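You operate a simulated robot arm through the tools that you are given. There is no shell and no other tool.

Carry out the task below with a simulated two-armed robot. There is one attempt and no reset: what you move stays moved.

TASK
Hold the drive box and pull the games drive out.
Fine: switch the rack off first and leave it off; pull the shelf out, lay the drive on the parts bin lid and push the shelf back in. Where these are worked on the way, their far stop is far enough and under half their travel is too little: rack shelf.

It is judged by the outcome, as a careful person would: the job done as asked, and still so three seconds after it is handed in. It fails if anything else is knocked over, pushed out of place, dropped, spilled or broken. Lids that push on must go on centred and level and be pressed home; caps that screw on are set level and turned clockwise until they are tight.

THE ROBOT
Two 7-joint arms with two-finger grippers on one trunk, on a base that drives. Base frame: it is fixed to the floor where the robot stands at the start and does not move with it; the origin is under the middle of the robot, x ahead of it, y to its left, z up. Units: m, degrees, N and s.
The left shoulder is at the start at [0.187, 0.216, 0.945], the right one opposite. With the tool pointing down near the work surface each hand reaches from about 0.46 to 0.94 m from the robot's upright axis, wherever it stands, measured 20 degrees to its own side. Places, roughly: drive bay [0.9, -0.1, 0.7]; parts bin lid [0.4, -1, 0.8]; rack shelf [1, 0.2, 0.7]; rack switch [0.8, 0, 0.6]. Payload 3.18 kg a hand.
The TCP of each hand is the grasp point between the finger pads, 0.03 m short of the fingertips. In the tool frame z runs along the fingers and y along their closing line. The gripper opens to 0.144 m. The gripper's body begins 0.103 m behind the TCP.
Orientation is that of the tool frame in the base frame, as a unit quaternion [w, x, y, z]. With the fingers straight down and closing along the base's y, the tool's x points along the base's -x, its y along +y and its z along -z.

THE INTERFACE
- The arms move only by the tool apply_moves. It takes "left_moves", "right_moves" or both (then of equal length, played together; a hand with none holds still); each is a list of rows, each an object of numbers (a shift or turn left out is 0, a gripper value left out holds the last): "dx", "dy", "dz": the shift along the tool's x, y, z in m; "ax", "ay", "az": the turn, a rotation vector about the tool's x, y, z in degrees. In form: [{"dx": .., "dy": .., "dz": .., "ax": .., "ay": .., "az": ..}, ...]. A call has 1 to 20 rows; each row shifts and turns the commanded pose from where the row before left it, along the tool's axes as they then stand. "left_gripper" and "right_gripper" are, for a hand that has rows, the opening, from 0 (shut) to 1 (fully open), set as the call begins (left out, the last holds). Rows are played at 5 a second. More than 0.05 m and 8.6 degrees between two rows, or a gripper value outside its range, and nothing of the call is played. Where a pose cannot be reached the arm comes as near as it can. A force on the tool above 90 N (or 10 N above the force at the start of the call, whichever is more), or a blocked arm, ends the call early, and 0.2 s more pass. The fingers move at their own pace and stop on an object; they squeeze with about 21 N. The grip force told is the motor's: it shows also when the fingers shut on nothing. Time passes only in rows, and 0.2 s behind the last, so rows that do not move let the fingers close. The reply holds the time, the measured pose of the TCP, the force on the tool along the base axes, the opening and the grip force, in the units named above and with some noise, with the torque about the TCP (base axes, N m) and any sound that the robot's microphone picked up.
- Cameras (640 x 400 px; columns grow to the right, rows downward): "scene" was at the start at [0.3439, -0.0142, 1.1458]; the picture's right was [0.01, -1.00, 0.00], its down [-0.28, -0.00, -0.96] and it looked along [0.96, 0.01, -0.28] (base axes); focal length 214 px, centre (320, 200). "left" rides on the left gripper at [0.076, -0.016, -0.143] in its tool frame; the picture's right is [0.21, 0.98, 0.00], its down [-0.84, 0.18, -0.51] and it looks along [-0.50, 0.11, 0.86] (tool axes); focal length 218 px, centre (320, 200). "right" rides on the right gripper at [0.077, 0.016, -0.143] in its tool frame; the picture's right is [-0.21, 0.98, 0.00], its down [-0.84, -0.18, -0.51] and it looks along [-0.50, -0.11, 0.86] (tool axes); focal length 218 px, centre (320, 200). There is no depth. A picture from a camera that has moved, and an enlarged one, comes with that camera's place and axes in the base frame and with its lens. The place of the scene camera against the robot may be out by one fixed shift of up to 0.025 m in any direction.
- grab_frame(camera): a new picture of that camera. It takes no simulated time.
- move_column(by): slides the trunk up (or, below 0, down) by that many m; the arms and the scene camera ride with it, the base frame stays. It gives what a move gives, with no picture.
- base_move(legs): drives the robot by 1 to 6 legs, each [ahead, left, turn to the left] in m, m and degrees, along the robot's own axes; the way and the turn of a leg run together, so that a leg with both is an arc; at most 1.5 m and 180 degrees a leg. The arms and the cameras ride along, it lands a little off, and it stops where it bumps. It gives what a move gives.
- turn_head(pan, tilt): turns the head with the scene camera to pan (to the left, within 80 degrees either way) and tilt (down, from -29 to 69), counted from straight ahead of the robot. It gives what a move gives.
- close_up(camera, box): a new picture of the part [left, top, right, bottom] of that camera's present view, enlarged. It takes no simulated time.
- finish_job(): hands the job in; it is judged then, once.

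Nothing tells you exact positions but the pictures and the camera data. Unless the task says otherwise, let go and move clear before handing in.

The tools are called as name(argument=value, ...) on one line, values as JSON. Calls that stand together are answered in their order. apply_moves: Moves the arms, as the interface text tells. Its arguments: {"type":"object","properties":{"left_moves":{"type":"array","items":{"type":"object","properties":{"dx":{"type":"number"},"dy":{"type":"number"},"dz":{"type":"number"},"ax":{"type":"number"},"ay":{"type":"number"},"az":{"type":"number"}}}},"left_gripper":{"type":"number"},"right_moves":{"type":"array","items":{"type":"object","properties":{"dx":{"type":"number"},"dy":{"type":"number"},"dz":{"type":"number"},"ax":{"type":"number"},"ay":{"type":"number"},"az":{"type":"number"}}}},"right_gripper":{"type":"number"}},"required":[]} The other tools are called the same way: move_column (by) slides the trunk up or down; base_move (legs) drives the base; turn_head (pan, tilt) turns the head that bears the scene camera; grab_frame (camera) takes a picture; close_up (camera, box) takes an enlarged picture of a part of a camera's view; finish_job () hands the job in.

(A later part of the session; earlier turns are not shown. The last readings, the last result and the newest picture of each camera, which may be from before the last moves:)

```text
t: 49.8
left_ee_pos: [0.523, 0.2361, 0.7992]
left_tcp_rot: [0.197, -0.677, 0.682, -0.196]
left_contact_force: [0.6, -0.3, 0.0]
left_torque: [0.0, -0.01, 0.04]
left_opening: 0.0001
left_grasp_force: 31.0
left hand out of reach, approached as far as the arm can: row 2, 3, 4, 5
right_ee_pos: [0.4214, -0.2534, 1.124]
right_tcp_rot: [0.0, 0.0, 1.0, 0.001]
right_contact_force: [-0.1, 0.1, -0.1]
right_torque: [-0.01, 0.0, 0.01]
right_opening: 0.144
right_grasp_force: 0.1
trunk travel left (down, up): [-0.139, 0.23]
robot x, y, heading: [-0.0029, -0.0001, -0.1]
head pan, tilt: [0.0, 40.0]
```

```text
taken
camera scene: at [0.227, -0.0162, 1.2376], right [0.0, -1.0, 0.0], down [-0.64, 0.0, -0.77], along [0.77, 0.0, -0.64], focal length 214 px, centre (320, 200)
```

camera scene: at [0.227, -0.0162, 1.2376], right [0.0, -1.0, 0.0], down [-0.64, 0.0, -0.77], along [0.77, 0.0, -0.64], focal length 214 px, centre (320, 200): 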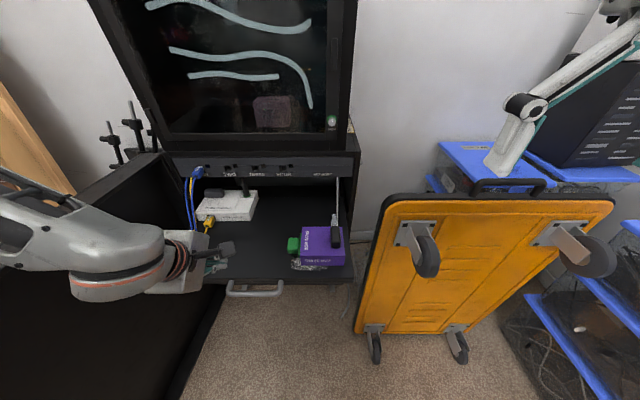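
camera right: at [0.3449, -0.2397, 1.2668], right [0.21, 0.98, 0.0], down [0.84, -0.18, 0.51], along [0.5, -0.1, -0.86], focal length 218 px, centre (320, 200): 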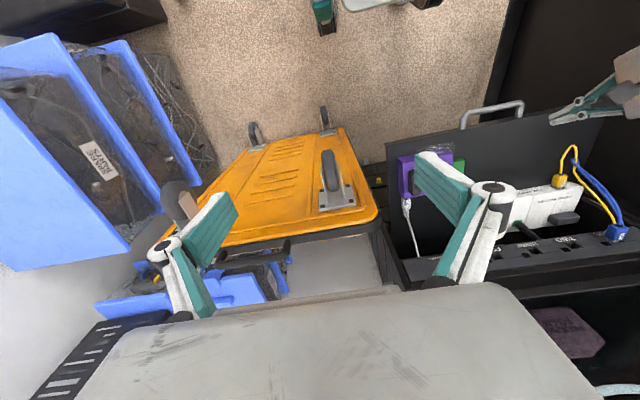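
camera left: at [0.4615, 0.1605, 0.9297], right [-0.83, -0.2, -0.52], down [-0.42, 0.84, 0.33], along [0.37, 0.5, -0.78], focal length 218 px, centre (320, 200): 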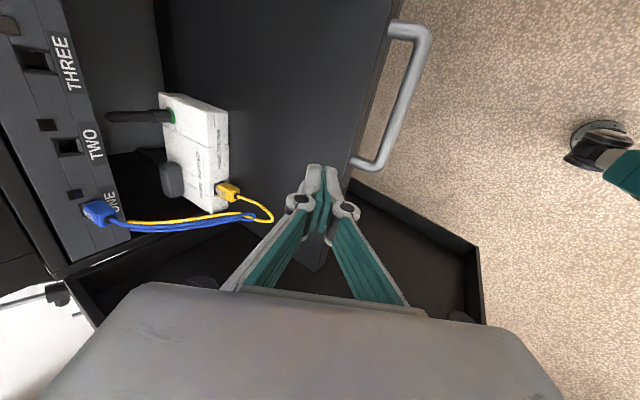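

I zoom on the box from the right wrist camera.

close_up(camera="right", box=[370, 90, 510, 270])

close_up(camera="scene", box=[270, 170, 370, 290])

```text
2.22 times, centred on (440, 180) of right
camera zoom: at [0.3449, -0.2397, 1.2668], right [0.21, 0.98, 0.0], down [0.84, -0.18, 0.51], along [0.5, -0.1, -0.86], focal length 485 px, centre (53, 244)
```

zoom: 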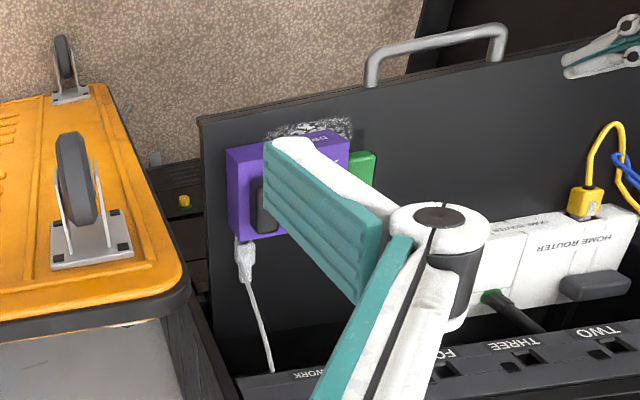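

```text
3.33 times, centred on (320, 230) of scene
camera zoom: at [0.227, -0.0162, 1.2376], right [0.0, -1.0, 0.0], down [-0.64, 0.0, -0.77], along [0.77, 0.0, -0.64], focal length 715 px, centre (320, 100)
```

zoom: 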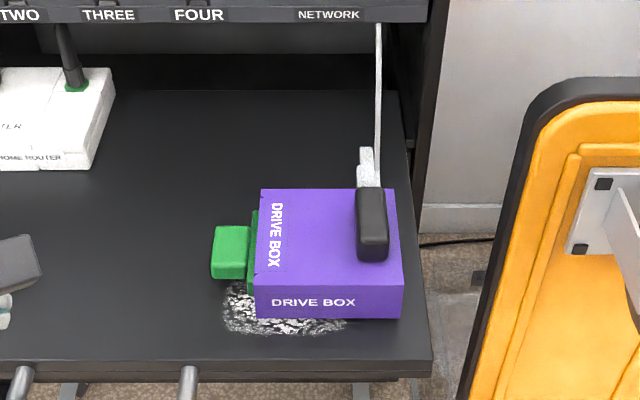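

The grey cable plugs into the back right of the box, so gripping it front-to-back near y≈0 is clear of cable and dongle. I turn the right hand by 90° so its fingers close fore-and-aft.

apply_moves(right_moves=[{"az": 8.2}, {"az": 8.2}, {"az": 8.2}, {"az": 8.2}, {"az": 8.2}, {"az": 8.2}, {"az": 8.2}, {"az": 8.2}, {"az": 8.2}, {"az": 8.2}, {"az": 8.0}, {}])

grab_frame(camera="right")

```text
t: 52.4
left_ee_pos: [0.5235, 0.2371, 0.8002]
left_tcp_rot: [0.196, -0.678, 0.681, -0.196]
left_contact_force: [0.0, -0.6, -0.2]
left_torque: [0.0, 0.02, -0.01]
left_opening: 0.0001
left_grasp_force: 31.0
right_ee_pos: [0.4203, -0.2533, 1.1241]
right_tcp_rot: [0.001, 0.707, 0.707, 0.001]
right_contact_force: [0.2, 0.1, 0.2]
right_torque: [0.01, 0.01, 0.0]
right_opening: 0.144
right_grasp_force: 0.1
trunk travel left (down, up): [-0.139, 0.23]
robot x, y, heading: [-0.0047, -0.0025, -0.2]
head pan, tilt: [0.0, 40.0]
```

```text
taken
camera right: at [0.4375, -0.1781, 1.2669], right [0.98, -0.21, 0.0], down [-0.18, -0.84, 0.51], along [-0.1, -0.5, -0.86], focal length 218 px, centre (320, 200)
```

right: 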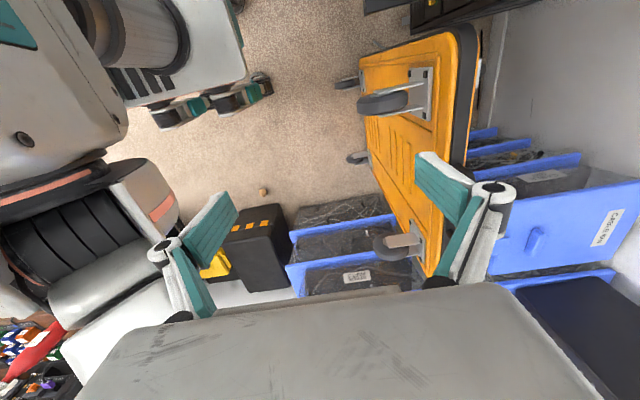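

The right hand now points down with fingers closing along x. I bring it over the box to see it from above.

apply_moves(right_moves=[{"dx": 0.0291, "dy": 0.025, "dz": 0.0218}, {"dx": 0.0291, "dy": 0.025, "dz": 0.0218}, {"dx": 0.0291, "dy": 0.025, "dz": 0.0218}, {"dx": 0.0291, "dy": 0.025, "dz": 0.0218}, {"dx": 0.0291, "dy": 0.025, "dz": 0.0218}, {"dx": 0.0291, "dy": 0.025, "dz": 0.0218}, {"dx": 0.0291, "dy": 0.025, "dz": 0.0218}, {"dx": 0.0291, "dy": 0.025, "dz": 0.0218}, {}])

grab_frame(camera="right")

grab_frame(camera="scene")

```text
t: 54.4
left_ee_pos: [0.5237, 0.2359, 0.8008]
left_tcp_rot: [0.197, -0.677, 0.681, -0.197]
left_contact_force: [0.0, -0.3, 0.6]
left_torque: [0.02, 0.01, 0.0]
left_opening: 0.0
left_grasp_force: 31.0
right_ee_pos: [0.6188, -0.0215, 0.9518]
right_tcp_rot: [0.001, 0.706, 0.708, 0.001]
right_contact_force: [-0.4, 0.3, 0.7]
right_torque: [0.0, -0.02, -0.03]
right_opening: 0.1441
right_grasp_force: 0.0
trunk travel left (down, up): [-0.139, 0.23]
robot x, y, heading: [0.0008, -0.0017, -0.1]
head pan, tilt: [0.0, 40.0]
```

```text
taken
camera right: at [0.6362, 0.0547, 1.0935], right [0.98, -0.21, 0.0], down [-0.18, -0.84, 0.51], along [-0.1, -0.5, -0.86], focal length 218 px, centre (320, 200)
```

right: 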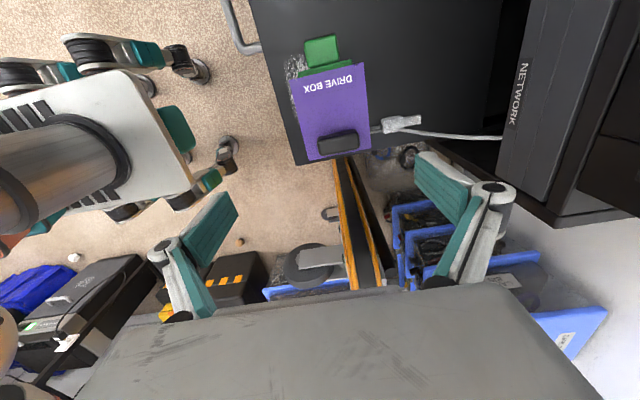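

```text
taken
camera scene: at [0.2262, -0.0156, 1.238], right [0.0, -1.0, 0.0], down [-0.64, 0.0, -0.77], along [0.77, 0.0, -0.64], focal length 214 px, centre (320, 200)
```

scene: 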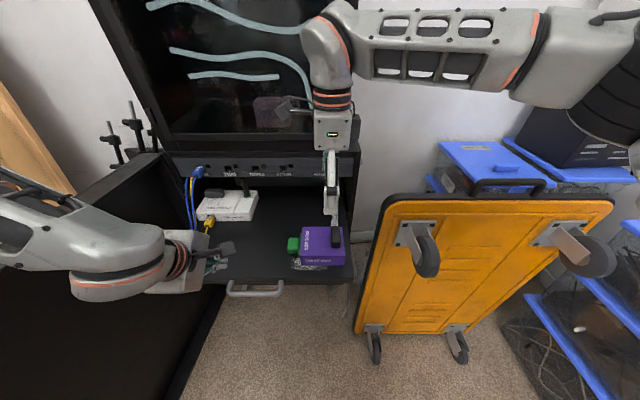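

The box is well in view from above. I zoom for exact edges.

close_up(camera="right", box=[260, 20, 440, 180])

```text
2.50 times, centred on (350, 100) of right
camera zoom: at [0.6362, 0.0547, 1.0935], right [0.98, -0.21, 0.0], down [-0.18, -0.84, 0.51], along [-0.1, -0.5, -0.86], focal length 546 px, centre (245, 450)
```

zoom: 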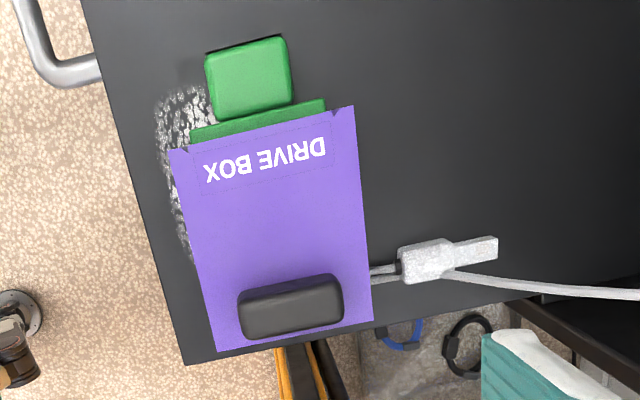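

From above the box spans x 0.588–0.697, y -0.074–0.051 with its top near z 0.727. I lean the right hand 20° so its camera stays clear of the left hand's later work, and move just above the box.

apply_moves(right_moves=[{"ay": 7}, {"ay": 7}, {"ay": 6}, {"dx": -0.0061, "dy": 0.0058, "dz": 0.0383}, {"dx": -0.0061, "dy": 0.0058, "dz": 0.0383}, {"dx": -0.0061, "dy": 0.0058, "dz": 0.0383}, {"dx": -0.0061, "dy": 0.0058, "dz": 0.0383}, {}])

grab_frame(camera="right")

grab_frame(camera="scene")

```text
t: 56.2
left_ee_pos: [0.5227, 0.2377, 0.8005]
left_tcp_rot: [0.196, -0.678, 0.681, -0.197]
left_contact_force: [-0.2, 1.1, 0.4]
left_torque: [-0.02, -0.02, 0.01]
left_opening: 0.0
left_grasp_force: 30.5
right_ee_pos: [0.6452, 0.0089, 0.7986]
right_tcp_rot: [-0.121, 0.696, 0.697, 0.123]
right_contact_force: [-0.3, -0.3, 0.1]
right_torque: [0.03, -0.03, -0.02]
right_opening: 0.1442
right_grasp_force: 0.0
trunk travel left (down, up): [-0.139, 0.23]
robot x, y, heading: [-0.0, -0.0003, 0.0]
head pan, tilt: [0.0, 40.0]
```

```text
taken
camera right: at [0.6611, 0.0303, 0.9585], right [0.98, -0.2, -0.07], down [-0.18, -0.97, 0.19], along [-0.1, -0.17, -0.98], focal length 218 px, centre (320, 200)
```

right: 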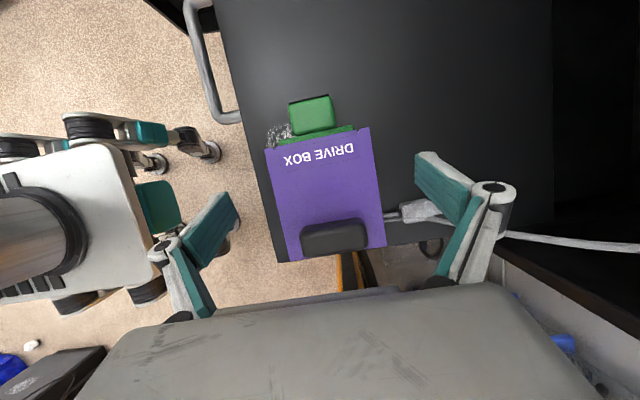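

```text
taken
camera scene: at [0.2262, -0.0152, 1.238], right [0.0, -1.0, 0.0], down [-0.64, 0.0, -0.77], along [0.77, 0.0, -0.64], focal length 214 px, centre (320, 200)
```

scene: 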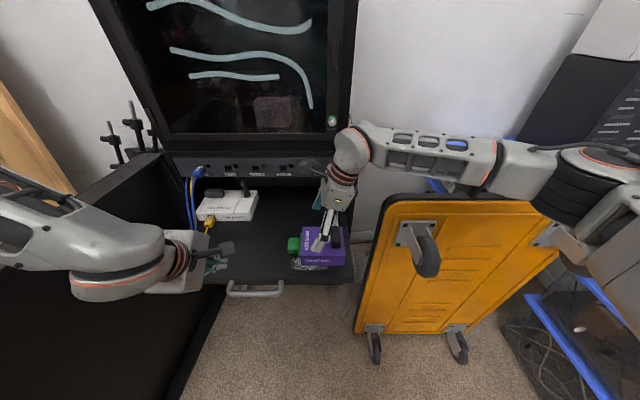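

The box lies well centred between the fingers. The right elbow passes near the cart, so I look over there before lowering.

turn_head(pan=-45, tilt=35)

grab_frame(camera="scene")

close_up(camera="right", box=[180, 80, 460, 280])

```text
t: 57.4
left_ee_pos: [0.5245, 0.2379, 0.7998]
left_tcp_rot: [0.196, -0.677, 0.682, -0.196]
left_contact_force: [-0.2, 0.8, 0.1]
left_torque: [0.0, 0.02, 0.02]
left_opening: 0.0
left_grasp_force: 30.7
right_ee_pos: [0.6446, 0.008, 0.7982]
right_tcp_rot: [-0.123, 0.696, 0.697, 0.123]
right_contact_force: [-0.3, -0.6, 0.1]
right_torque: [-0.01, -0.01, -0.03]
right_opening: 0.1439
right_grasp_force: 0.2
trunk travel left (down, up): [-0.139, 0.23]
robot x, y, heading: [-0.0012, -0.0008, 0.0]
head pan, tilt: [-45.0, 35.0]
```

```text
taken
camera scene: at [0.2041, -0.0773, 1.2452], right [-0.71, -0.71, 0.0], down [-0.41, 0.41, -0.82], along [0.58, -0.58, -0.57], focal length 214 px, centre (320, 200)
```

scene: 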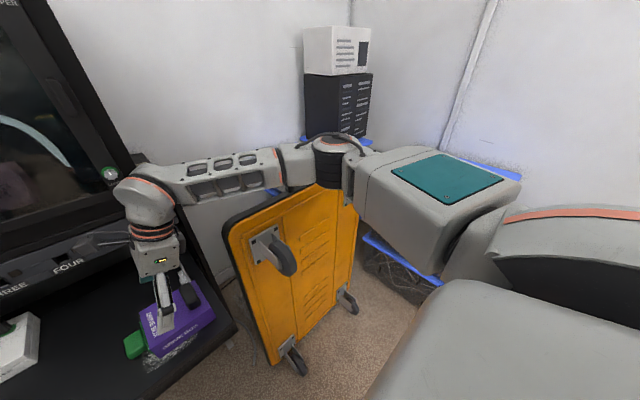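

```text
2.00 times, centred on (320, 180) of right
camera zoom: at [0.6614, 0.0303, 0.958], right [0.98, -0.2, -0.07], down [-0.18, -0.97, 0.19], along [-0.1, -0.17, -0.98], focal length 436 px, centre (320, 240)
```

zoom: 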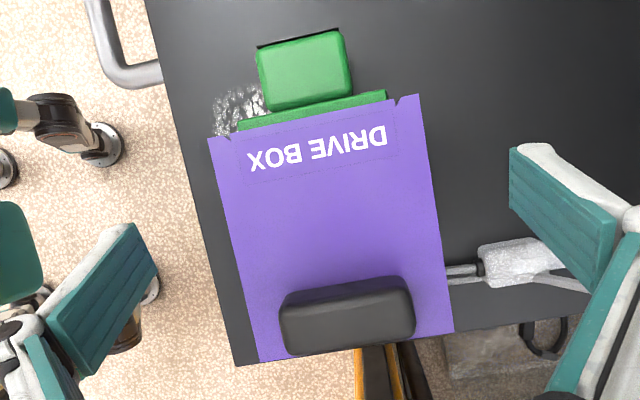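

The box is centred under the gripper (center x 0.643). I lower partway and check the elbow over the cart.

apply_moves(right_moves=[{"dx": -0.0068, "dz": 0.0188, "dy": -0.001}, {"dx": -0.0068, "dz": 0.0188, "dy": -0.001}, {}])

grab_frame(camera="scene")

```text
t: 58.2
left_ee_pos: [0.5235, 0.2371, 0.8005]
left_tcp_rot: [0.196, -0.678, 0.68, -0.197]
left_contact_force: [-0.3, 0.2, -0.5]
left_torque: [0.0, 0.01, -0.02]
left_opening: 0.0
left_grasp_force: 30.4
right_ee_pos: [0.6428, 0.0077, 0.759]
right_tcp_rot: [-0.123, 0.696, 0.696, 0.123]
right_contact_force: [0.6, -0.6, -0.3]
right_torque: [-0.01, 0.02, -0.01]
right_opening: 0.1439
right_grasp_force: 0.0
trunk travel left (down, up): [-0.139, 0.23]
robot x, y, heading: [-0.0019, -0.0023, -0.1]
head pan, tilt: [-45.0, 35.0]
```

```text
taken
camera scene: at [0.2038, -0.0773, 1.2454], right [-0.71, -0.71, 0.0], down [-0.41, 0.41, -0.82], along [0.58, -0.58, -0.57], focal length 214 px, centre (320, 200)
```

scene: 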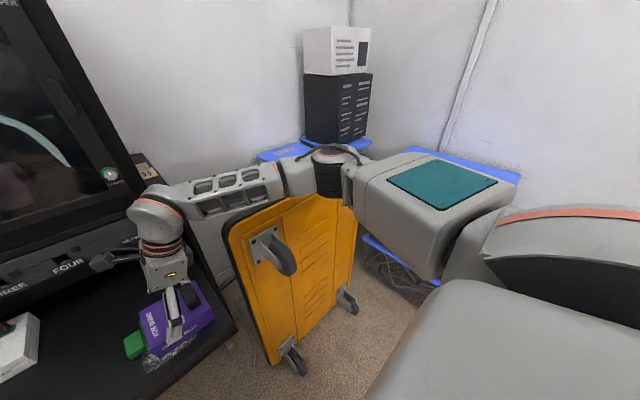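

close_up(camera="scene", box=[210, 130, 410, 260])

close_up(camera="right", box=[180, 80, 460, 280])

```text
3.08 times, centred on (310, 195) of scene
camera zoom: at [0.2038, -0.0773, 1.2454], right [-0.71, -0.71, 0.0], down [-0.41, 0.41, -0.82], along [0.58, -0.58, -0.57], focal length 660 px, centre (351, 215)
```

zoom: 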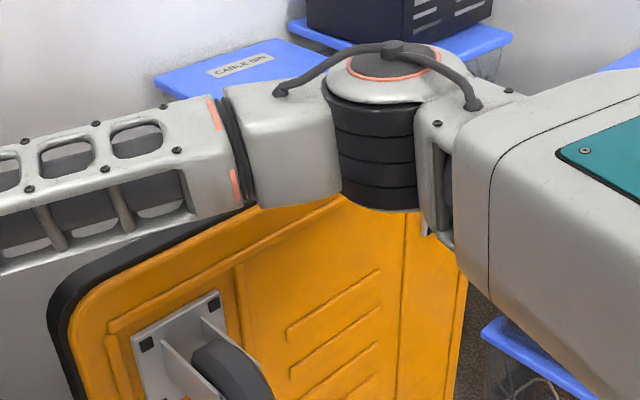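

```text
2.00 times, centred on (320, 180) of right
camera zoom: at [0.6587, 0.0298, 0.9183], right [0.98, -0.19, -0.07], down [-0.18, -0.97, 0.19], along [-0.1, -0.17, -0.98], focal length 436 px, centre (320, 240)
```

zoom: 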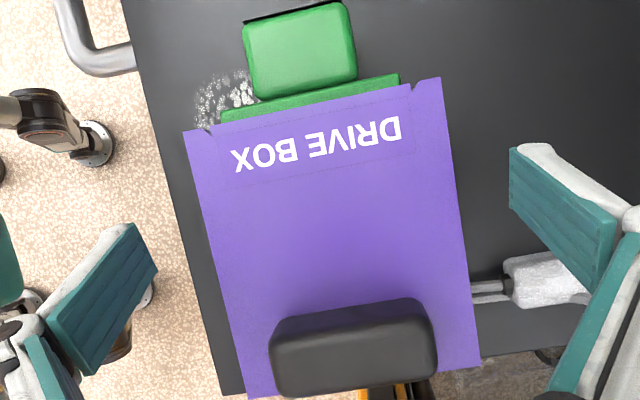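

The elbow comes close to the cart's top edge, so I raise the trunk a further 0.05 m before lowering the hand the rest of the way.

move_column(by=0.05)

grab_frame(camera="scene")

```text
t: 59.1
left_ee_pos: [0.524, 0.2379, 0.8487]
left_tcp_rot: [0.196, -0.677, 0.681, -0.197]
left_contact_force: [0.9, 0.1, 0.0]
left_torque: [0.03, 0.03, -0.02]
left_opening: 0.0
left_grasp_force: 30.6
right_ee_pos: [0.6431, 0.0075, 0.8067]
right_tcp_rot: [-0.124, 0.696, 0.697, 0.122]
right_contact_force: [1.2, -0.4, -0.8]
right_torque: [0.01, 0.05, 0.0]
right_opening: 0.1439
right_grasp_force: 0.0
trunk travel left (down, up): [-0.189, 0.18]
robot x, y, heading: [-0.0003, -0.0017, 0.1]
head pan, tilt: [-45.0, 35.0]
```

```text
taken
camera scene: at [0.1555, -0.0771, 1.301], right [-0.71, -0.71, 0.0], down [-0.41, 0.41, -0.82], along [0.58, -0.58, -0.57], focal length 214 px, centre (320, 200)
```

scene: 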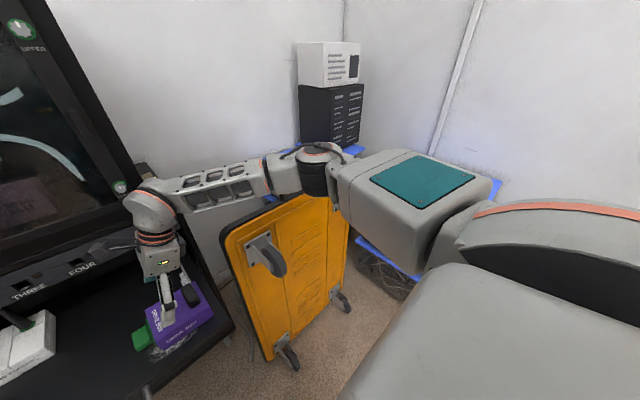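

apply_moves(right_moves=[{"dx": -0.007, "dz": 0.0193}, {"dx": -0.007, "dz": 0.0193}, {}])

close_up(camera="scene", box=[110, 130, 410, 320])

```text
t: 59.9
left_ee_pos: [0.5233, 0.2362, 0.8492]
left_tcp_rot: [0.196, -0.678, 0.681, -0.198]
left_contact_force: [0.3, -0.7, -0.1]
left_torque: [0.0, 0.0, 0.02]
left_opening: 0.0
left_grasp_force: 30.7
right_ee_pos: [0.6419, 0.0085, 0.7683]
right_tcp_rot: [-0.122, 0.696, 0.697, 0.124]
right_contact_force: [-0.5, -0.3, 0.6]
right_torque: [-0.02, 0.0, 0.0]
right_opening: 0.1441
right_grasp_force: 0.1
trunk travel left (down, up): [-0.189, 0.18]
robot x, y, heading: [-0.0011, 0.0034, -0.2]
head pan, tilt: [-45.0, 35.0]
```

```text
2.11 times, centred on (260, 225) of scene
camera zoom: at [0.1538, -0.0773, 1.3015], right [-0.71, -0.71, 0.0], down [-0.41, 0.41, -0.82], along [0.58, -0.58, -0.57], focal length 452 px, centre (446, 147)
```

zoom: 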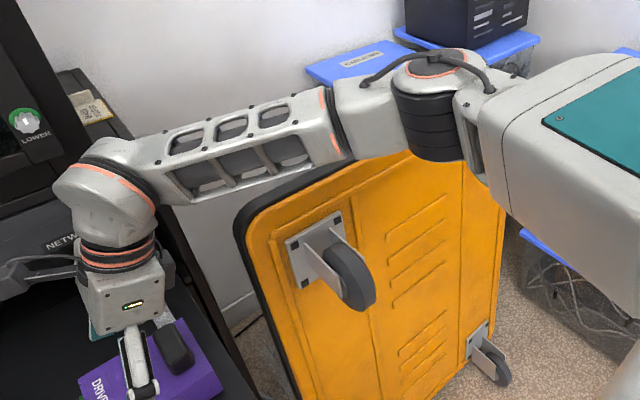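

The elbow is nearer to the robot than the cart and above it, so there is room. I lower the last 4 cm around the box.

apply_moves(right_moves=[{"dx": -0.0049, "dz": 0.0136}, {"dx": -0.0049, "dz": 0.0136}, {"dx": -0.0049, "dz": 0.0136}, {}])

grab_frame(camera="right")

grab_frame(camera="scene")

```text
t: 60.9
left_ee_pos: [0.5237, 0.2355, 0.8493]
left_tcp_rot: [0.196, -0.677, 0.681, -0.197]
left_contact_force: [-0.6, 0.8, 0.7]
left_torque: [-0.01, 0.02, -0.01]
left_opening: 0.0002
left_grasp_force: 30.3
right_ee_pos: [0.6436, 0.0095, 0.7245]
right_tcp_rot: [-0.122, 0.696, 0.697, 0.123]
right_contact_force: [-1.1, -0.5, -0.5]
right_torque: [-0.01, 0.02, -0.02]
right_opening: 0.1442
right_grasp_force: 0.1
trunk travel left (down, up): [-0.189, 0.18]
robot x, y, heading: [-0.0026, -0.0006, 0.1]
head pan, tilt: [-45.0, 35.0]
```

```text
taken
camera right: at [0.66, 0.0318, 0.8848], right [0.98, -0.2, -0.07], down [-0.18, -0.97, 0.19], along [-0.1, -0.17, -0.98], focal length 218 px, centre (320, 200)
```

right: 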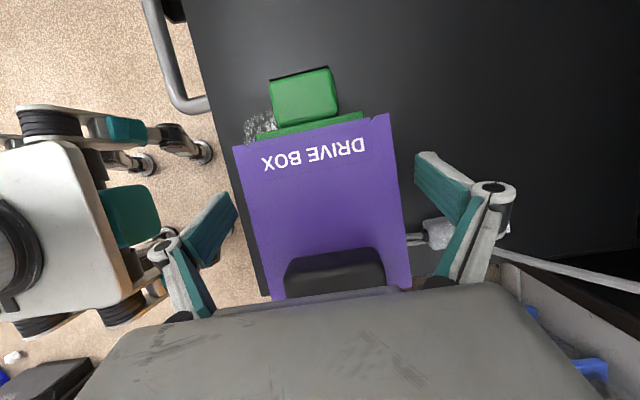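

```text
taken
camera scene: at [0.1538, -0.0774, 1.3015], right [-0.71, -0.71, 0.0], down [-0.41, 0.41, -0.82], along [0.58, -0.58, -0.57], focal length 214 px, centre (320, 200)
```

scene: 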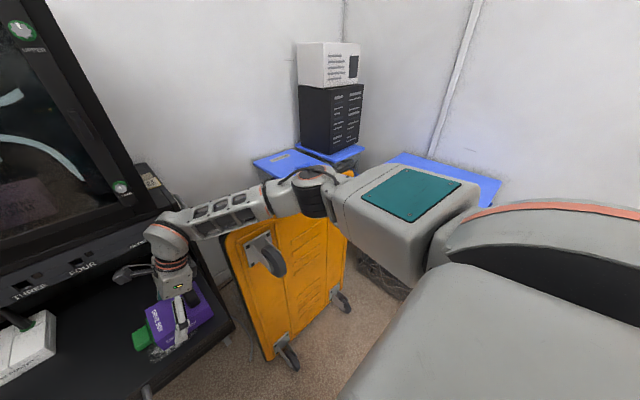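

The fingers stand clear on both sides of the box, centred. I close the right hand on the drive box.

apply_moves(right_moves=[{}, {}, {}], right_gripper=0.5)

grab_frame(camera="right")

```text
t: 61.7
left_ee_pos: [0.5244, 0.236, 0.849]
left_tcp_rot: [0.196, -0.678, 0.681, -0.198]
left_contact_force: [0.3, -0.7, 0.3]
left_torque: [0.04, -0.01, 0.01]
left_opening: 0.0002
left_grasp_force: 31.0
right_ee_pos: [0.6443, 0.009, 0.7258]
right_tcp_rot: [-0.122, 0.696, 0.697, 0.124]
right_contact_force: [2.3, -2.4, 2.5]
right_torque: [-0.04, 0.26, 0.04]
right_opening: 0.108
right_grasp_force: 21.3
trunk travel left (down, up): [-0.189, 0.18]
robot x, y, heading: [-0.0052, 0.0014, 0.1]
head pan, tilt: [-45.0, 35.0]
```

```text
taken
camera right: at [0.6603, 0.0315, 0.885], right [0.98, -0.2, -0.07], down [-0.18, -0.97, 0.19], along [-0.1, -0.17, -0.98], focal length 218 px, centre (320, 200)
```

right: 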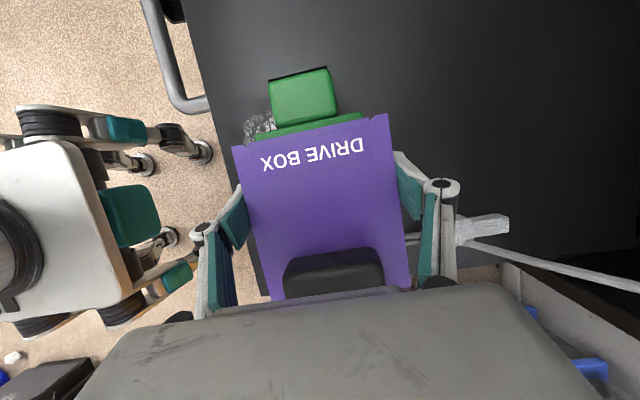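

The box is held (0.108 m, 21 N). Now I measure the green drive from this camera.

close_up(camera="right", box=[220, 40, 400, 160])

turn_head(pan=0, tilt=45)

grab_frame(camera="scene")

close_up(camera="scene", box=[220, 150, 380, 280])

```text
3.33 times, centred on (310, 100) of right
camera zoom: at [0.6603, 0.0315, 0.885], right [0.98, -0.2, -0.07], down [-0.18, -0.97, 0.19], along [-0.1, -0.17, -0.98], focal length 728 px, centre (353, 533)
```

zoom: 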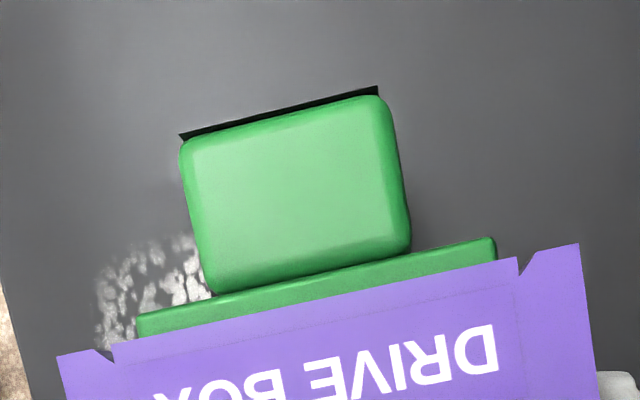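

```text
t: 62.8
left_ee_pos: [0.5234, 0.2361, 0.8509]
left_tcp_rot: [0.197, -0.677, 0.681, -0.197]
left_contact_force: [0.9, 0.2, 0.2]
left_torque: [0.07, -0.05, 0.0]
left_opening: 0.0
left_grasp_force: 30.8
right_ee_pos: [0.6439, 0.0098, 0.7257]
right_tcp_rot: [-0.121, 0.696, 0.697, 0.124]
right_contact_force: [3.7, -3.8, 3.4]
right_torque: [-0.08, -0.04, -0.13]
right_opening: 0.1078
right_grasp_force: 20.9
trunk travel left (down, up): [-0.189, 0.18]
robot x, y, heading: [-0.004, -0.004, 0.1]
head pan, tilt: [0.0, 45.0]
```

```text
taken
camera scene: at [0.173, -0.0154, 1.2867], right [0.0, -1.0, 0.0], down [-0.71, 0.0, -0.71], along [0.71, 0.0, -0.71], focal length 214 px, centre (320, 200)
```

scene: 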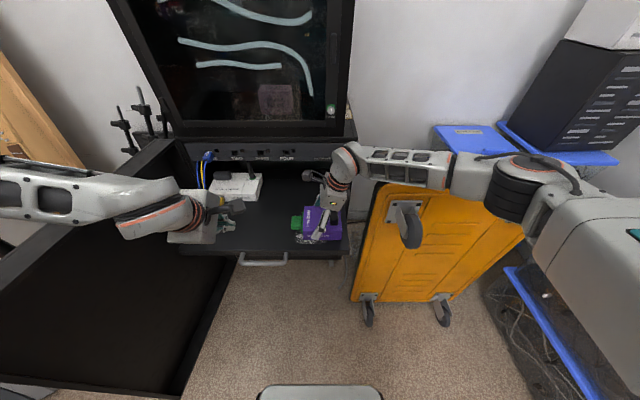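

```text
3.08 times, centred on (300, 215) of scene
camera zoom: at [0.173, -0.0154, 1.2867], right [0.0, -1.0, 0.0], down [-0.71, 0.0, -0.71], along [0.71, 0.0, -0.71], focal length 660 px, centre (382, 154)
```

zoom: 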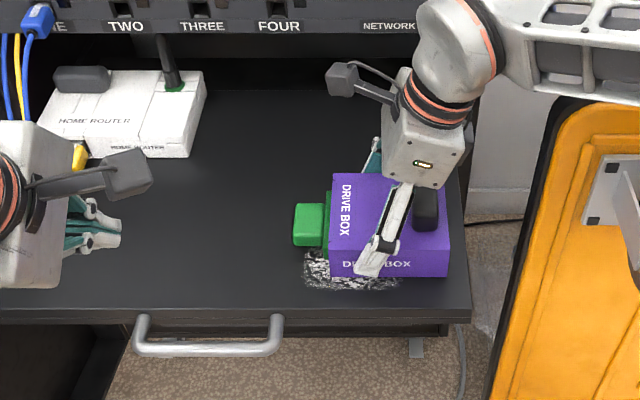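

The drive's handle spans x 0.621–0.666, y 0.062–0.093. I turn the left hand to point down and toward the box from the left (45° lean), opening its fingers.

apply_moves(left_moves=[{"ax": -8.1}, {"ax": -8.1}, {"ax": -8.1}, {"ax": -8.1}, {"ay": 7.5}, {"ay": 7.5}, {"ay": 7.5}, {"ay": 7.5}, {"ay": 7.5}, {"ay": 7.5}, {}], left_gripper=0.6)

grab_frame(camera="scene")

grab_frame(camera="left")

```text
t: 65.2
left_ee_pos: [0.5235, 0.2372, 0.8494]
left_tcp_rot: [-0.272, -0.652, 0.653, -0.271]
left_contact_force: [-0.2, -0.2, 1.0]
left_torque: [0.01, 0.02, -0.02]
left_opening: 0.0864
left_grasp_force: 0.0
right_ee_pos: [0.6438, 0.0091, 0.7265]
right_tcp_rot: [-0.123, 0.695, 0.697, 0.124]
right_contact_force: [0.6, -5.3, 4.9]
right_torque: [0.12, 0.1, -0.09]
right_opening: 0.1077
right_grasp_force: 20.7
trunk travel left (down, up): [-0.189, 0.18]
robot x, y, heading: [-0.0028, 0.0035, -0.3]
head pan, tilt: [0.0, 45.0]
```

```text
taken
camera scene: at [0.1727, -0.0154, 1.2867], right [0.0, -1.0, 0.0], down [-0.71, 0.0, -0.71], along [0.71, 0.0, -0.71], focal length 214 px, centre (320, 200)
```

scene: 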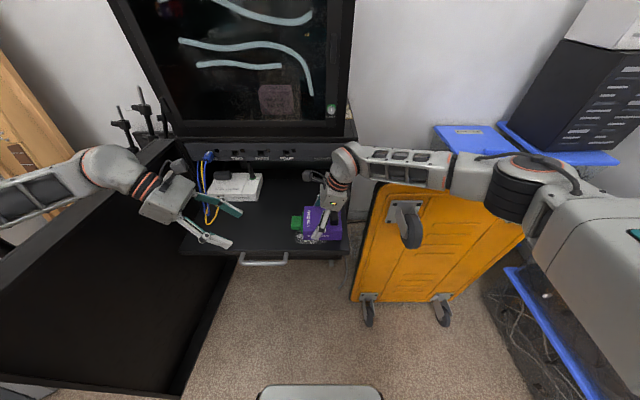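

```text
taken
camera left: at [0.5412, 0.2844, 1.0054], right [-0.98, -0.14, 0.15], down [-0.18, 0.96, -0.24], along [-0.11, -0.26, -0.96], focal length 218 px, centre (320, 200)
```

left: 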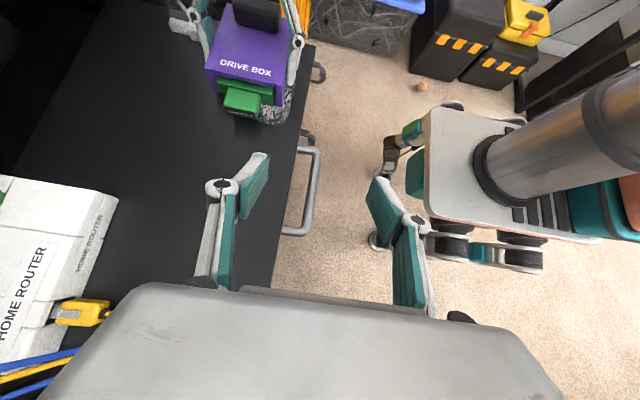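

The left hand is correctly leaned. I move it in line with the drive handle, still about 15 cm away.

apply_moves(left_moves=[{"dx": 0.0018, "dy": -0.04, "dz": 0.0155}, {"dx": 0.0018, "dy": -0.04, "dz": 0.0155}, {"dx": 0.0018, "dy": -0.04, "dz": 0.0155}, {}])

grab_frame(camera="left")

grab_frame(camera="scene")

close_up(camera="left", box=[230, 30, 430, 190])

```text
t: 66.2
left_ee_pos: [0.6428, 0.1992, 0.8226]
left_tcp_rot: [-0.271, -0.652, 0.654, -0.27]
left_contact_force: [-0.2, 0.5, 0.1]
left_torque: [0.03, 0.02, 0.04]
left_opening: 0.0863
left_grasp_force: 0.1
right_ee_pos: [0.6438, 0.0088, 0.7252]
right_tcp_rot: [-0.122, 0.696, 0.697, 0.123]
right_contact_force: [0.1, -2.3, 5.4]
right_torque: [0.29, 0.36, 0.1]
right_opening: 0.1076
right_grasp_force: 20.7
trunk travel left (down, up): [-0.189, 0.18]
robot x, y, heading: [-0.0037, 0.0028, -0.2]
head pan, tilt: [0.0, 45.0]
```

```text
taken
camera left: at [0.6601, 0.246, 0.9773], right [-0.98, -0.14, 0.15], down [-0.18, 0.96, -0.24], along [-0.11, -0.26, -0.96], focal length 218 px, centre (320, 200)
```

left: 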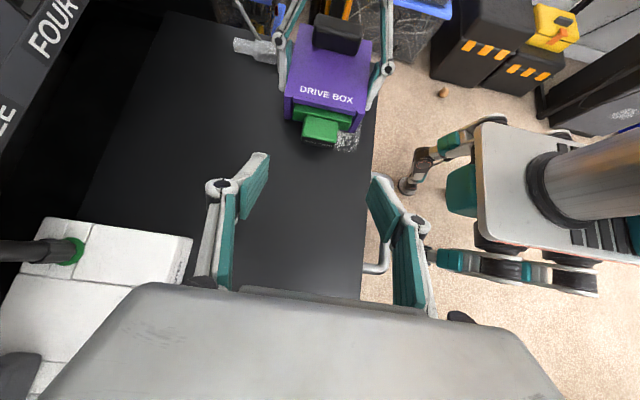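

```text
taken
camera scene: at [0.1729, -0.0153, 1.2867], right [0.0, -1.0, 0.0], down [-0.71, 0.0, -0.71], along [0.71, 0.0, -0.71], focal length 214 px, centre (320, 200)
```

scene: 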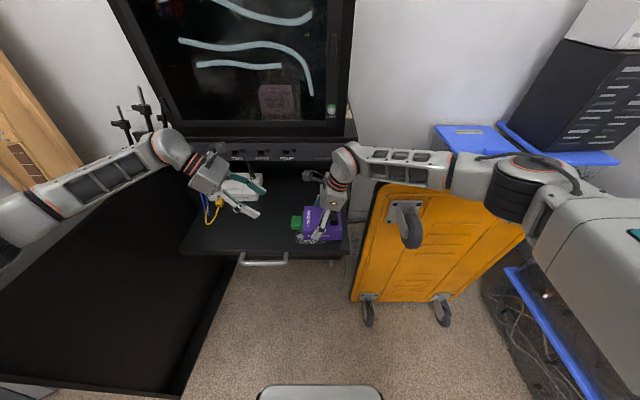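

```text
2.50 times, centred on (330, 110) of left
camera zoom: at [0.6601, 0.246, 0.9773], right [-0.98, -0.14, 0.15], down [-0.18, 0.96, -0.24], along [-0.11, -0.26, -0.96], focal length 546 px, centre (295, 425)
```

zoom: 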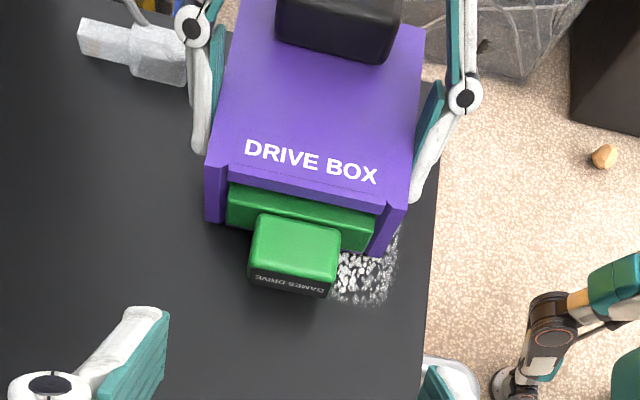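

The end face reads "GAMES DRIVE", with the handle at z 0.69–0.711. I advance along the fingers around the handle.

apply_moves(left_moves=[{"dx": -0.0006, "dz": 0.03}, {"dx": -0.0006, "dz": 0.03}, {"dx": -0.0006, "dz": 0.03}, {"dx": -0.0006, "dz": 0.03}, {}])

close_up(camera="left", box=[200, 60, 440, 240])

close_up(camera="scene", box=[220, 150, 380, 280])

```text
t: 67.4
left_ee_pos: [0.6418, 0.119, 0.7331]
left_tcp_rot: [-0.272, -0.652, 0.655, -0.27]
left_contact_force: [-0.1, -0.8, 0.1]
left_torque: [0.01, -0.02, -0.02]
left_opening: 0.0861
left_grasp_force: 0.1
right_ee_pos: [0.6439, 0.0077, 0.7243]
right_tcp_rot: [-0.123, 0.696, 0.697, 0.123]
right_contact_force: [1.6, -1.6, 4.5]
right_torque: [0.03, 0.24, -0.02]
right_opening: 0.1078
right_grasp_force: 21.6
trunk travel left (down, up): [-0.189, 0.18]
robot x, y, heading: [-0.0031, 0.0007, 0.1]
head pan, tilt: [0.0, 45.0]
```

```text
2.22 times, centred on (320, 150) of left
camera zoom: at [0.6586, 0.1654, 0.8889], right [-0.98, -0.14, 0.15], down [-0.18, 0.96, -0.24], along [-0.11, -0.26, -0.96], focal length 485 px, centre (320, 311)
```

zoom: 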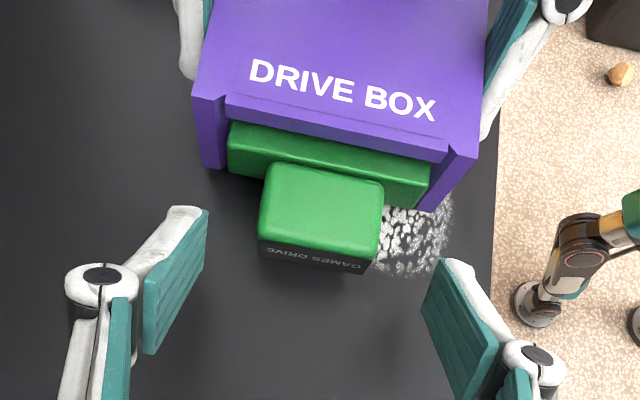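

```text
3.08 times, centred on (300, 215) of scene
camera zoom: at [0.1729, -0.0152, 1.2867], right [0.0, -1.0, 0.0], down [-0.71, 0.0, -0.71], along [0.71, 0.0, -0.71], focal length 660 px, centre (382, 154)
```

zoom: 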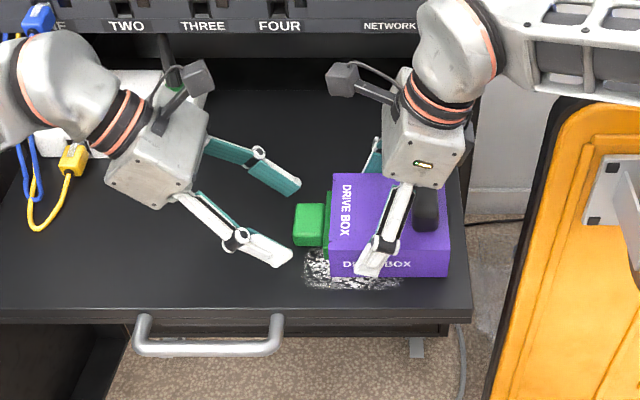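

Well centred. I go the last 3 cm and close on the handle.

apply_moves(left_moves=[{"dx": 0.002, "dy": -0.0008, "dz": 0.0141}, {"dx": 0.002, "dy": -0.0008, "dz": 0.0141}, {}])

apply_moves(left_moves=[{}, {}, {}], left_gripper=0.1)

close_up(camera="left", box=[200, 60, 440, 240])

close_up(camera="scene", box=[220, 150, 380, 280])

```text
t: 68.2
left_ee_pos: [0.6434, 0.0944, 0.7164]
left_tcp_rot: [-0.271, -0.652, 0.655, -0.269]
left_contact_force: [0.3, 0.6, 0.3]
left_torque: [0.01, 0.02, -0.01]
left_opening: 0.0864
left_grasp_force: 0.1
right_ee_pos: [0.6438, 0.0088, 0.7246]
right_tcp_rot: [-0.122, 0.696, 0.697, 0.122]
right_contact_force: [1.0, -1.3, 3.4]
right_torque: [0.03, 0.04, -0.09]
right_opening: 0.108
right_grasp_force: 21.3
trunk travel left (down, up): [-0.189, 0.18]
robot x, y, heading: [-0.0015, 0.0015, 0.0]
head pan, tilt: [0.0, 45.0]
```

```text
t: 69.0
left_ee_pos: [0.6434, 0.0943, 0.7157]
left_tcp_rot: [-0.271, -0.652, 0.655, -0.269]
left_contact_force: [2.0, 0.1, 0.3]
left_torque: [0.06, -0.04, 0.12]
left_opening: 0.0476
left_grasp_force: 21.2
right_ee_pos: [0.6429, 0.0097, 0.724]
right_tcp_rot: [-0.123, 0.696, 0.696, 0.123]
right_contact_force: [-0.7, -2.3, 3.6]
right_torque: [-0.03, -0.1, -0.02]
right_opening: 0.1081
right_grasp_force: 20.7
trunk travel left (down, up): [-0.189, 0.18]
robot x, y, heading: [-0.0061, -0.0015, 0.0]
head pan, tilt: [0.0, 45.0]
```

```text
2.22 times, centred on (320, 150) of left
camera zoom: at [0.6605, 0.1417, 0.8725], right [-0.98, -0.14, 0.15], down [-0.18, 0.96, -0.24], along [-0.11, -0.26, -0.96], focal length 485 px, centre (320, 311)
```

zoom: 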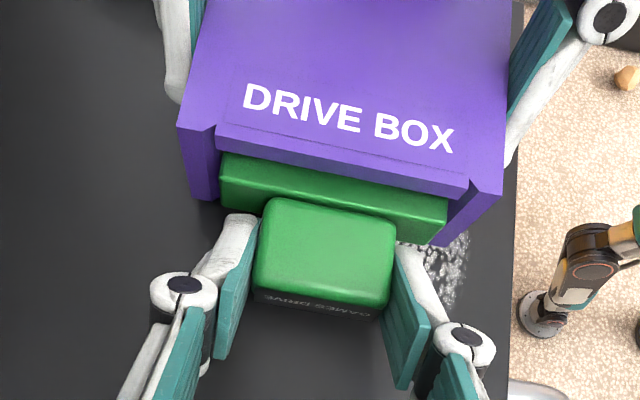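

```text
3.08 times, centred on (300, 215) of scene
camera zoom: at [0.1729, -0.0152, 1.2867], right [0.0, -1.0, 0.0], down [-0.71, 0.0, -0.71], along [0.71, 0.0, -0.71], focal length 660 px, centre (382, 154)
```

zoom: 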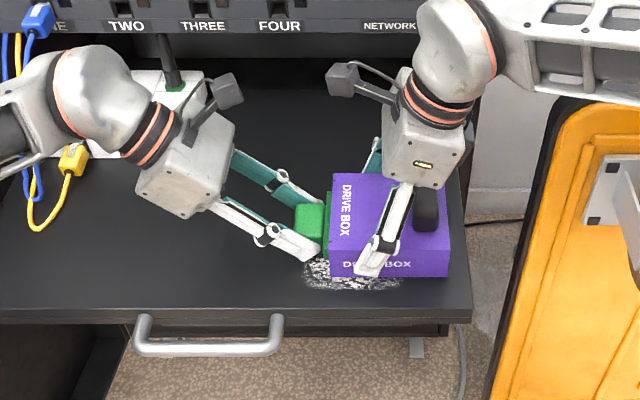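

Both hands hold. I pull the drive straight out to the left (+y) in small steps.

apply_moves(left_moves=[{"dx": -0.007, "dz": -0.0071}, {"dx": -0.007, "dz": -0.0071}, {"dx": -0.007, "dz": -0.0071}, {"dx": -0.007, "dz": -0.0071}, {}], left_gripper=0)

close_up(camera="left", box=[200, 60, 440, 240])

close_up(camera="right", box=[180, 40, 460, 280])

```text
t: 70.2
left_ee_pos: [0.6443, 0.1331, 0.7161]
left_tcp_rot: [-0.271, -0.652, 0.654, -0.27]
left_contact_force: [-0.1, -1.0, 0.9]
left_torque: [0.11, 0.06, -0.1]
left_opening: 0.0477
left_grasp_force: 21.1
right_ee_pos: [0.6426, 0.0102, 0.725]
right_tcp_rot: [-0.122, 0.695, 0.697, 0.124]
right_contact_force: [-1.7, 4.6, 2.1]
right_torque: [0.42, -0.01, 0.13]
right_opening: 0.1073
right_grasp_force: 21.1
trunk travel left (down, up): [-0.189, 0.18]
robot x, y, heading: [-0.0018, -0.0, -0.2]
head pan, tilt: [0.0, 45.0]
```

```text
2.22 times, centred on (320, 150) of left
camera zoom: at [0.6616, 0.1816, 0.8725], right [-0.98, -0.14, 0.15], down [-0.18, 0.96, -0.24], along [-0.11, -0.26, -0.96], focal length 485 px, centre (320, 311)
```

zoom: 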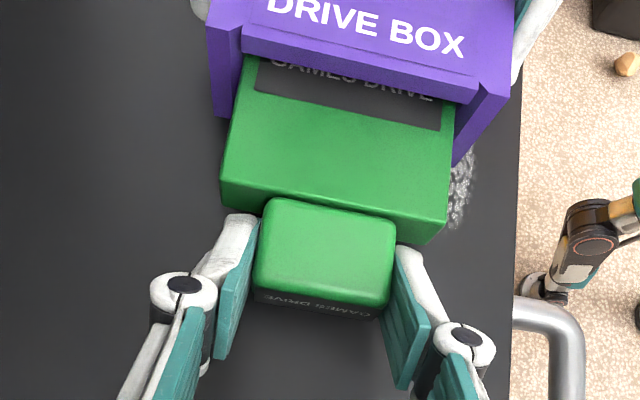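

```text
1.67 times, centred on (320, 160) of right
camera zoom: at [0.6598, 0.0323, 0.8849], right [0.98, -0.2, -0.07], down [-0.18, -0.97, 0.19], along [-0.1, -0.17, -0.98], focal length 364 px, centre (320, 267)
```

zoom: 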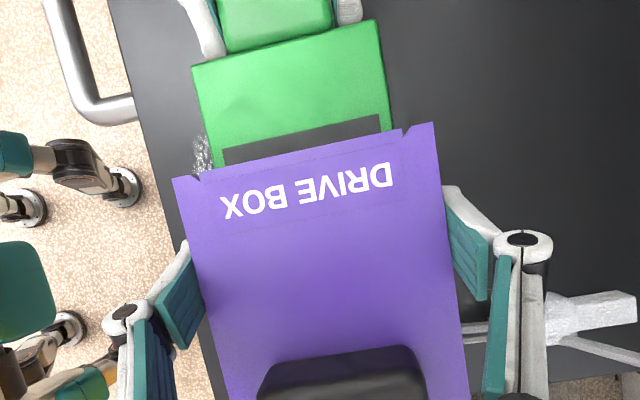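

The drive slides out easily and the box stays put. I continue pulling.

apply_moves(left_moves=[{"dx": -0.007, "dz": -0.0071}, {"dx": -0.007, "dz": -0.0071}, {"dx": -0.007, "dz": -0.0071}, {"dx": -0.007, "dz": -0.0071}, {"dx": -0.007, "dz": -0.0071}, {}])

grab_frame(camera="left")

grab_frame(camera="right")

close_up(camera="scene", box=[180, 140, 380, 280])

```text
t: 71.6
left_ee_pos: [0.6451, 0.1829, 0.7164]
left_tcp_rot: [-0.272, -0.651, 0.655, -0.269]
left_contact_force: [-1.1, -3.4, 1.3]
left_torque: [-0.3, 0.03, -0.25]
left_opening: 0.0477
left_grasp_force: 21.2
right_ee_pos: [0.6436, 0.0108, 0.7243]
right_tcp_rot: [-0.123, 0.695, 0.697, 0.124]
right_contact_force: [0.6, 8.5, 1.2]
right_torque: [-0.13, 0.22, -0.26]
right_opening: 0.1078
right_grasp_force: 21.2
trunk travel left (down, up): [-0.189, 0.18]
robot x, y, heading: [-0.003, -0.0012, -0.2]
head pan, tilt: [0.0, 45.0]
```

```text
taken
camera left: at [0.6633, 0.2301, 0.8723], right [-0.98, -0.14, 0.15], down [-0.17, 0.96, -0.24], along [-0.11, -0.26, -0.96], focal length 218 px, centre (320, 200)
```

left: 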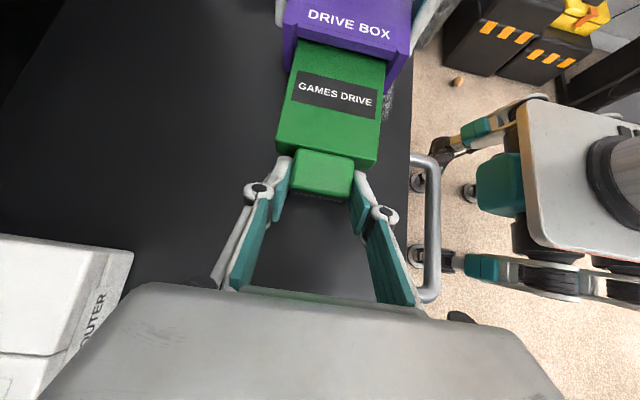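

```text
taken
camera right: at [0.6599, 0.0317, 0.8849], right [0.98, -0.19, -0.07], down [-0.18, -0.97, 0.19], along [-0.1, -0.17, -0.98], focal length 218 px, centre (320, 200)
```

right: 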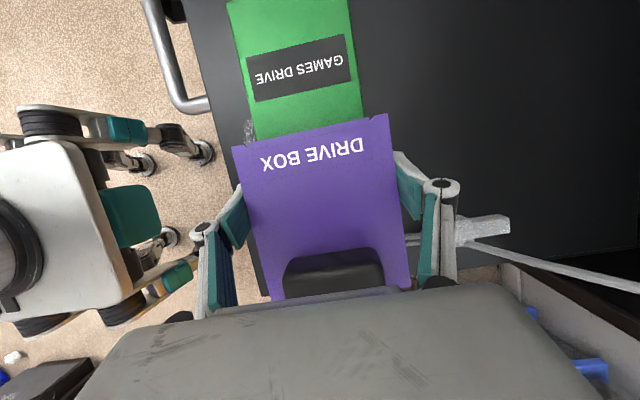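

```text
2.86 times, centred on (280, 210) of scene
camera zoom: at [0.1731, -0.0156, 1.2866], right [0.0, -1.0, 0.0], down [-0.71, 0.0, -0.71], along [0.71, 0.0, -0.71], focal length 613 px, centre (434, 171)
```

zoom: 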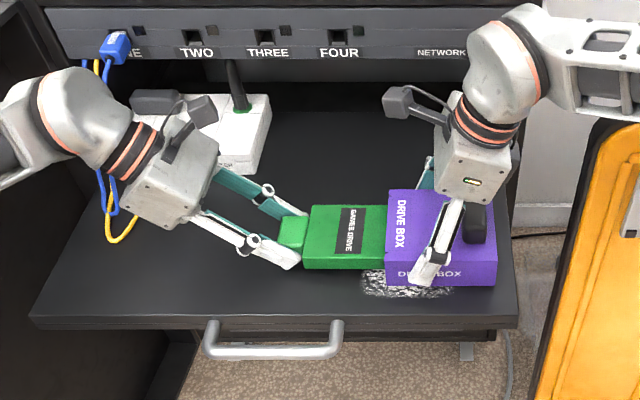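

Nine centimetres out and still guided by the box. I keep pulling a bit more.

apply_moves(left_moves=[{"dx": -0.007, "dz": -0.0071}, {"dx": -0.007, "dz": -0.0071}, {"dx": -0.007, "dz": -0.0071}, {}])

grab_frame(camera="right")

close_up(camera="scene", box=[180, 140, 380, 280])

```text
t: 72.6
left_ee_pos: [0.6468, 0.2017, 0.7181]
left_tcp_rot: [-0.272, -0.649, 0.658, -0.268]
left_contact_force: [-0.2, 0.8, -1.0]
left_torque: [0.18, -0.03, 0.0]
left_opening: 0.0476
left_grasp_force: 21.3
right_ee_pos: [0.6444, 0.0041, 0.7248]
right_tcp_rot: [-0.125, 0.696, 0.696, 0.125]
right_contact_force: [-2.5, 6.9, 12.0]
right_torque: [0.45, -0.15, 0.22]
right_opening: 0.1078
right_grasp_force: 21.0
trunk travel left (down, up): [-0.189, 0.18]
robot x, y, heading: [-0.0038, 0.0031, 0.1]
head pan, tilt: [0.0, 45.0]
```

```text
taken
camera right: at [0.6616, 0.0251, 0.8849], right [0.98, -0.2, -0.07], down [-0.18, -0.97, 0.18], along [-0.1, -0.16, -0.98], focal length 218 px, centre (320, 200)
```

right: 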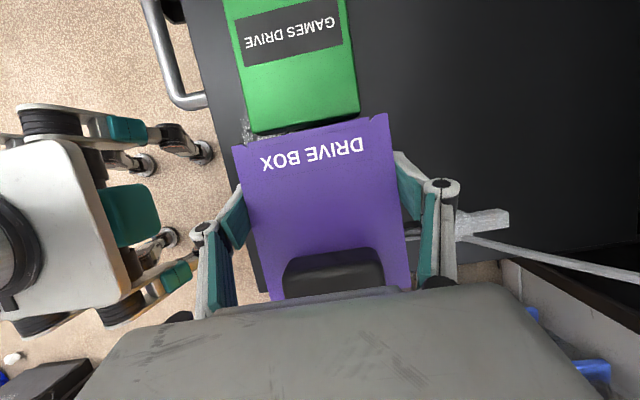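

```text
2.86 times, centred on (280, 210) of scene
camera zoom: at [0.175, -0.0237, 1.2864], right [0.0, -1.0, -0.01], down [-0.71, 0.01, -0.71], along [0.71, 0.0, -0.71], focal length 613 px, centre (434, 171)
```

zoom: 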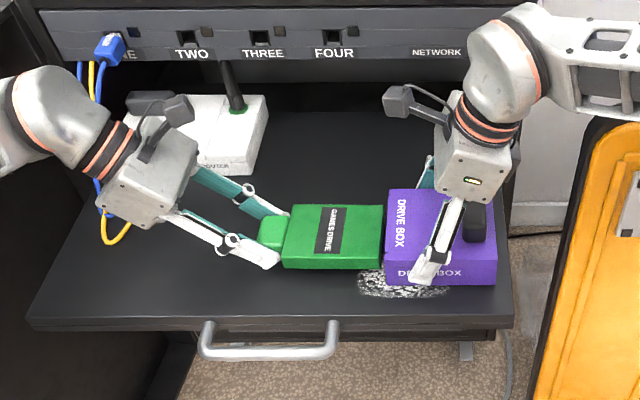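

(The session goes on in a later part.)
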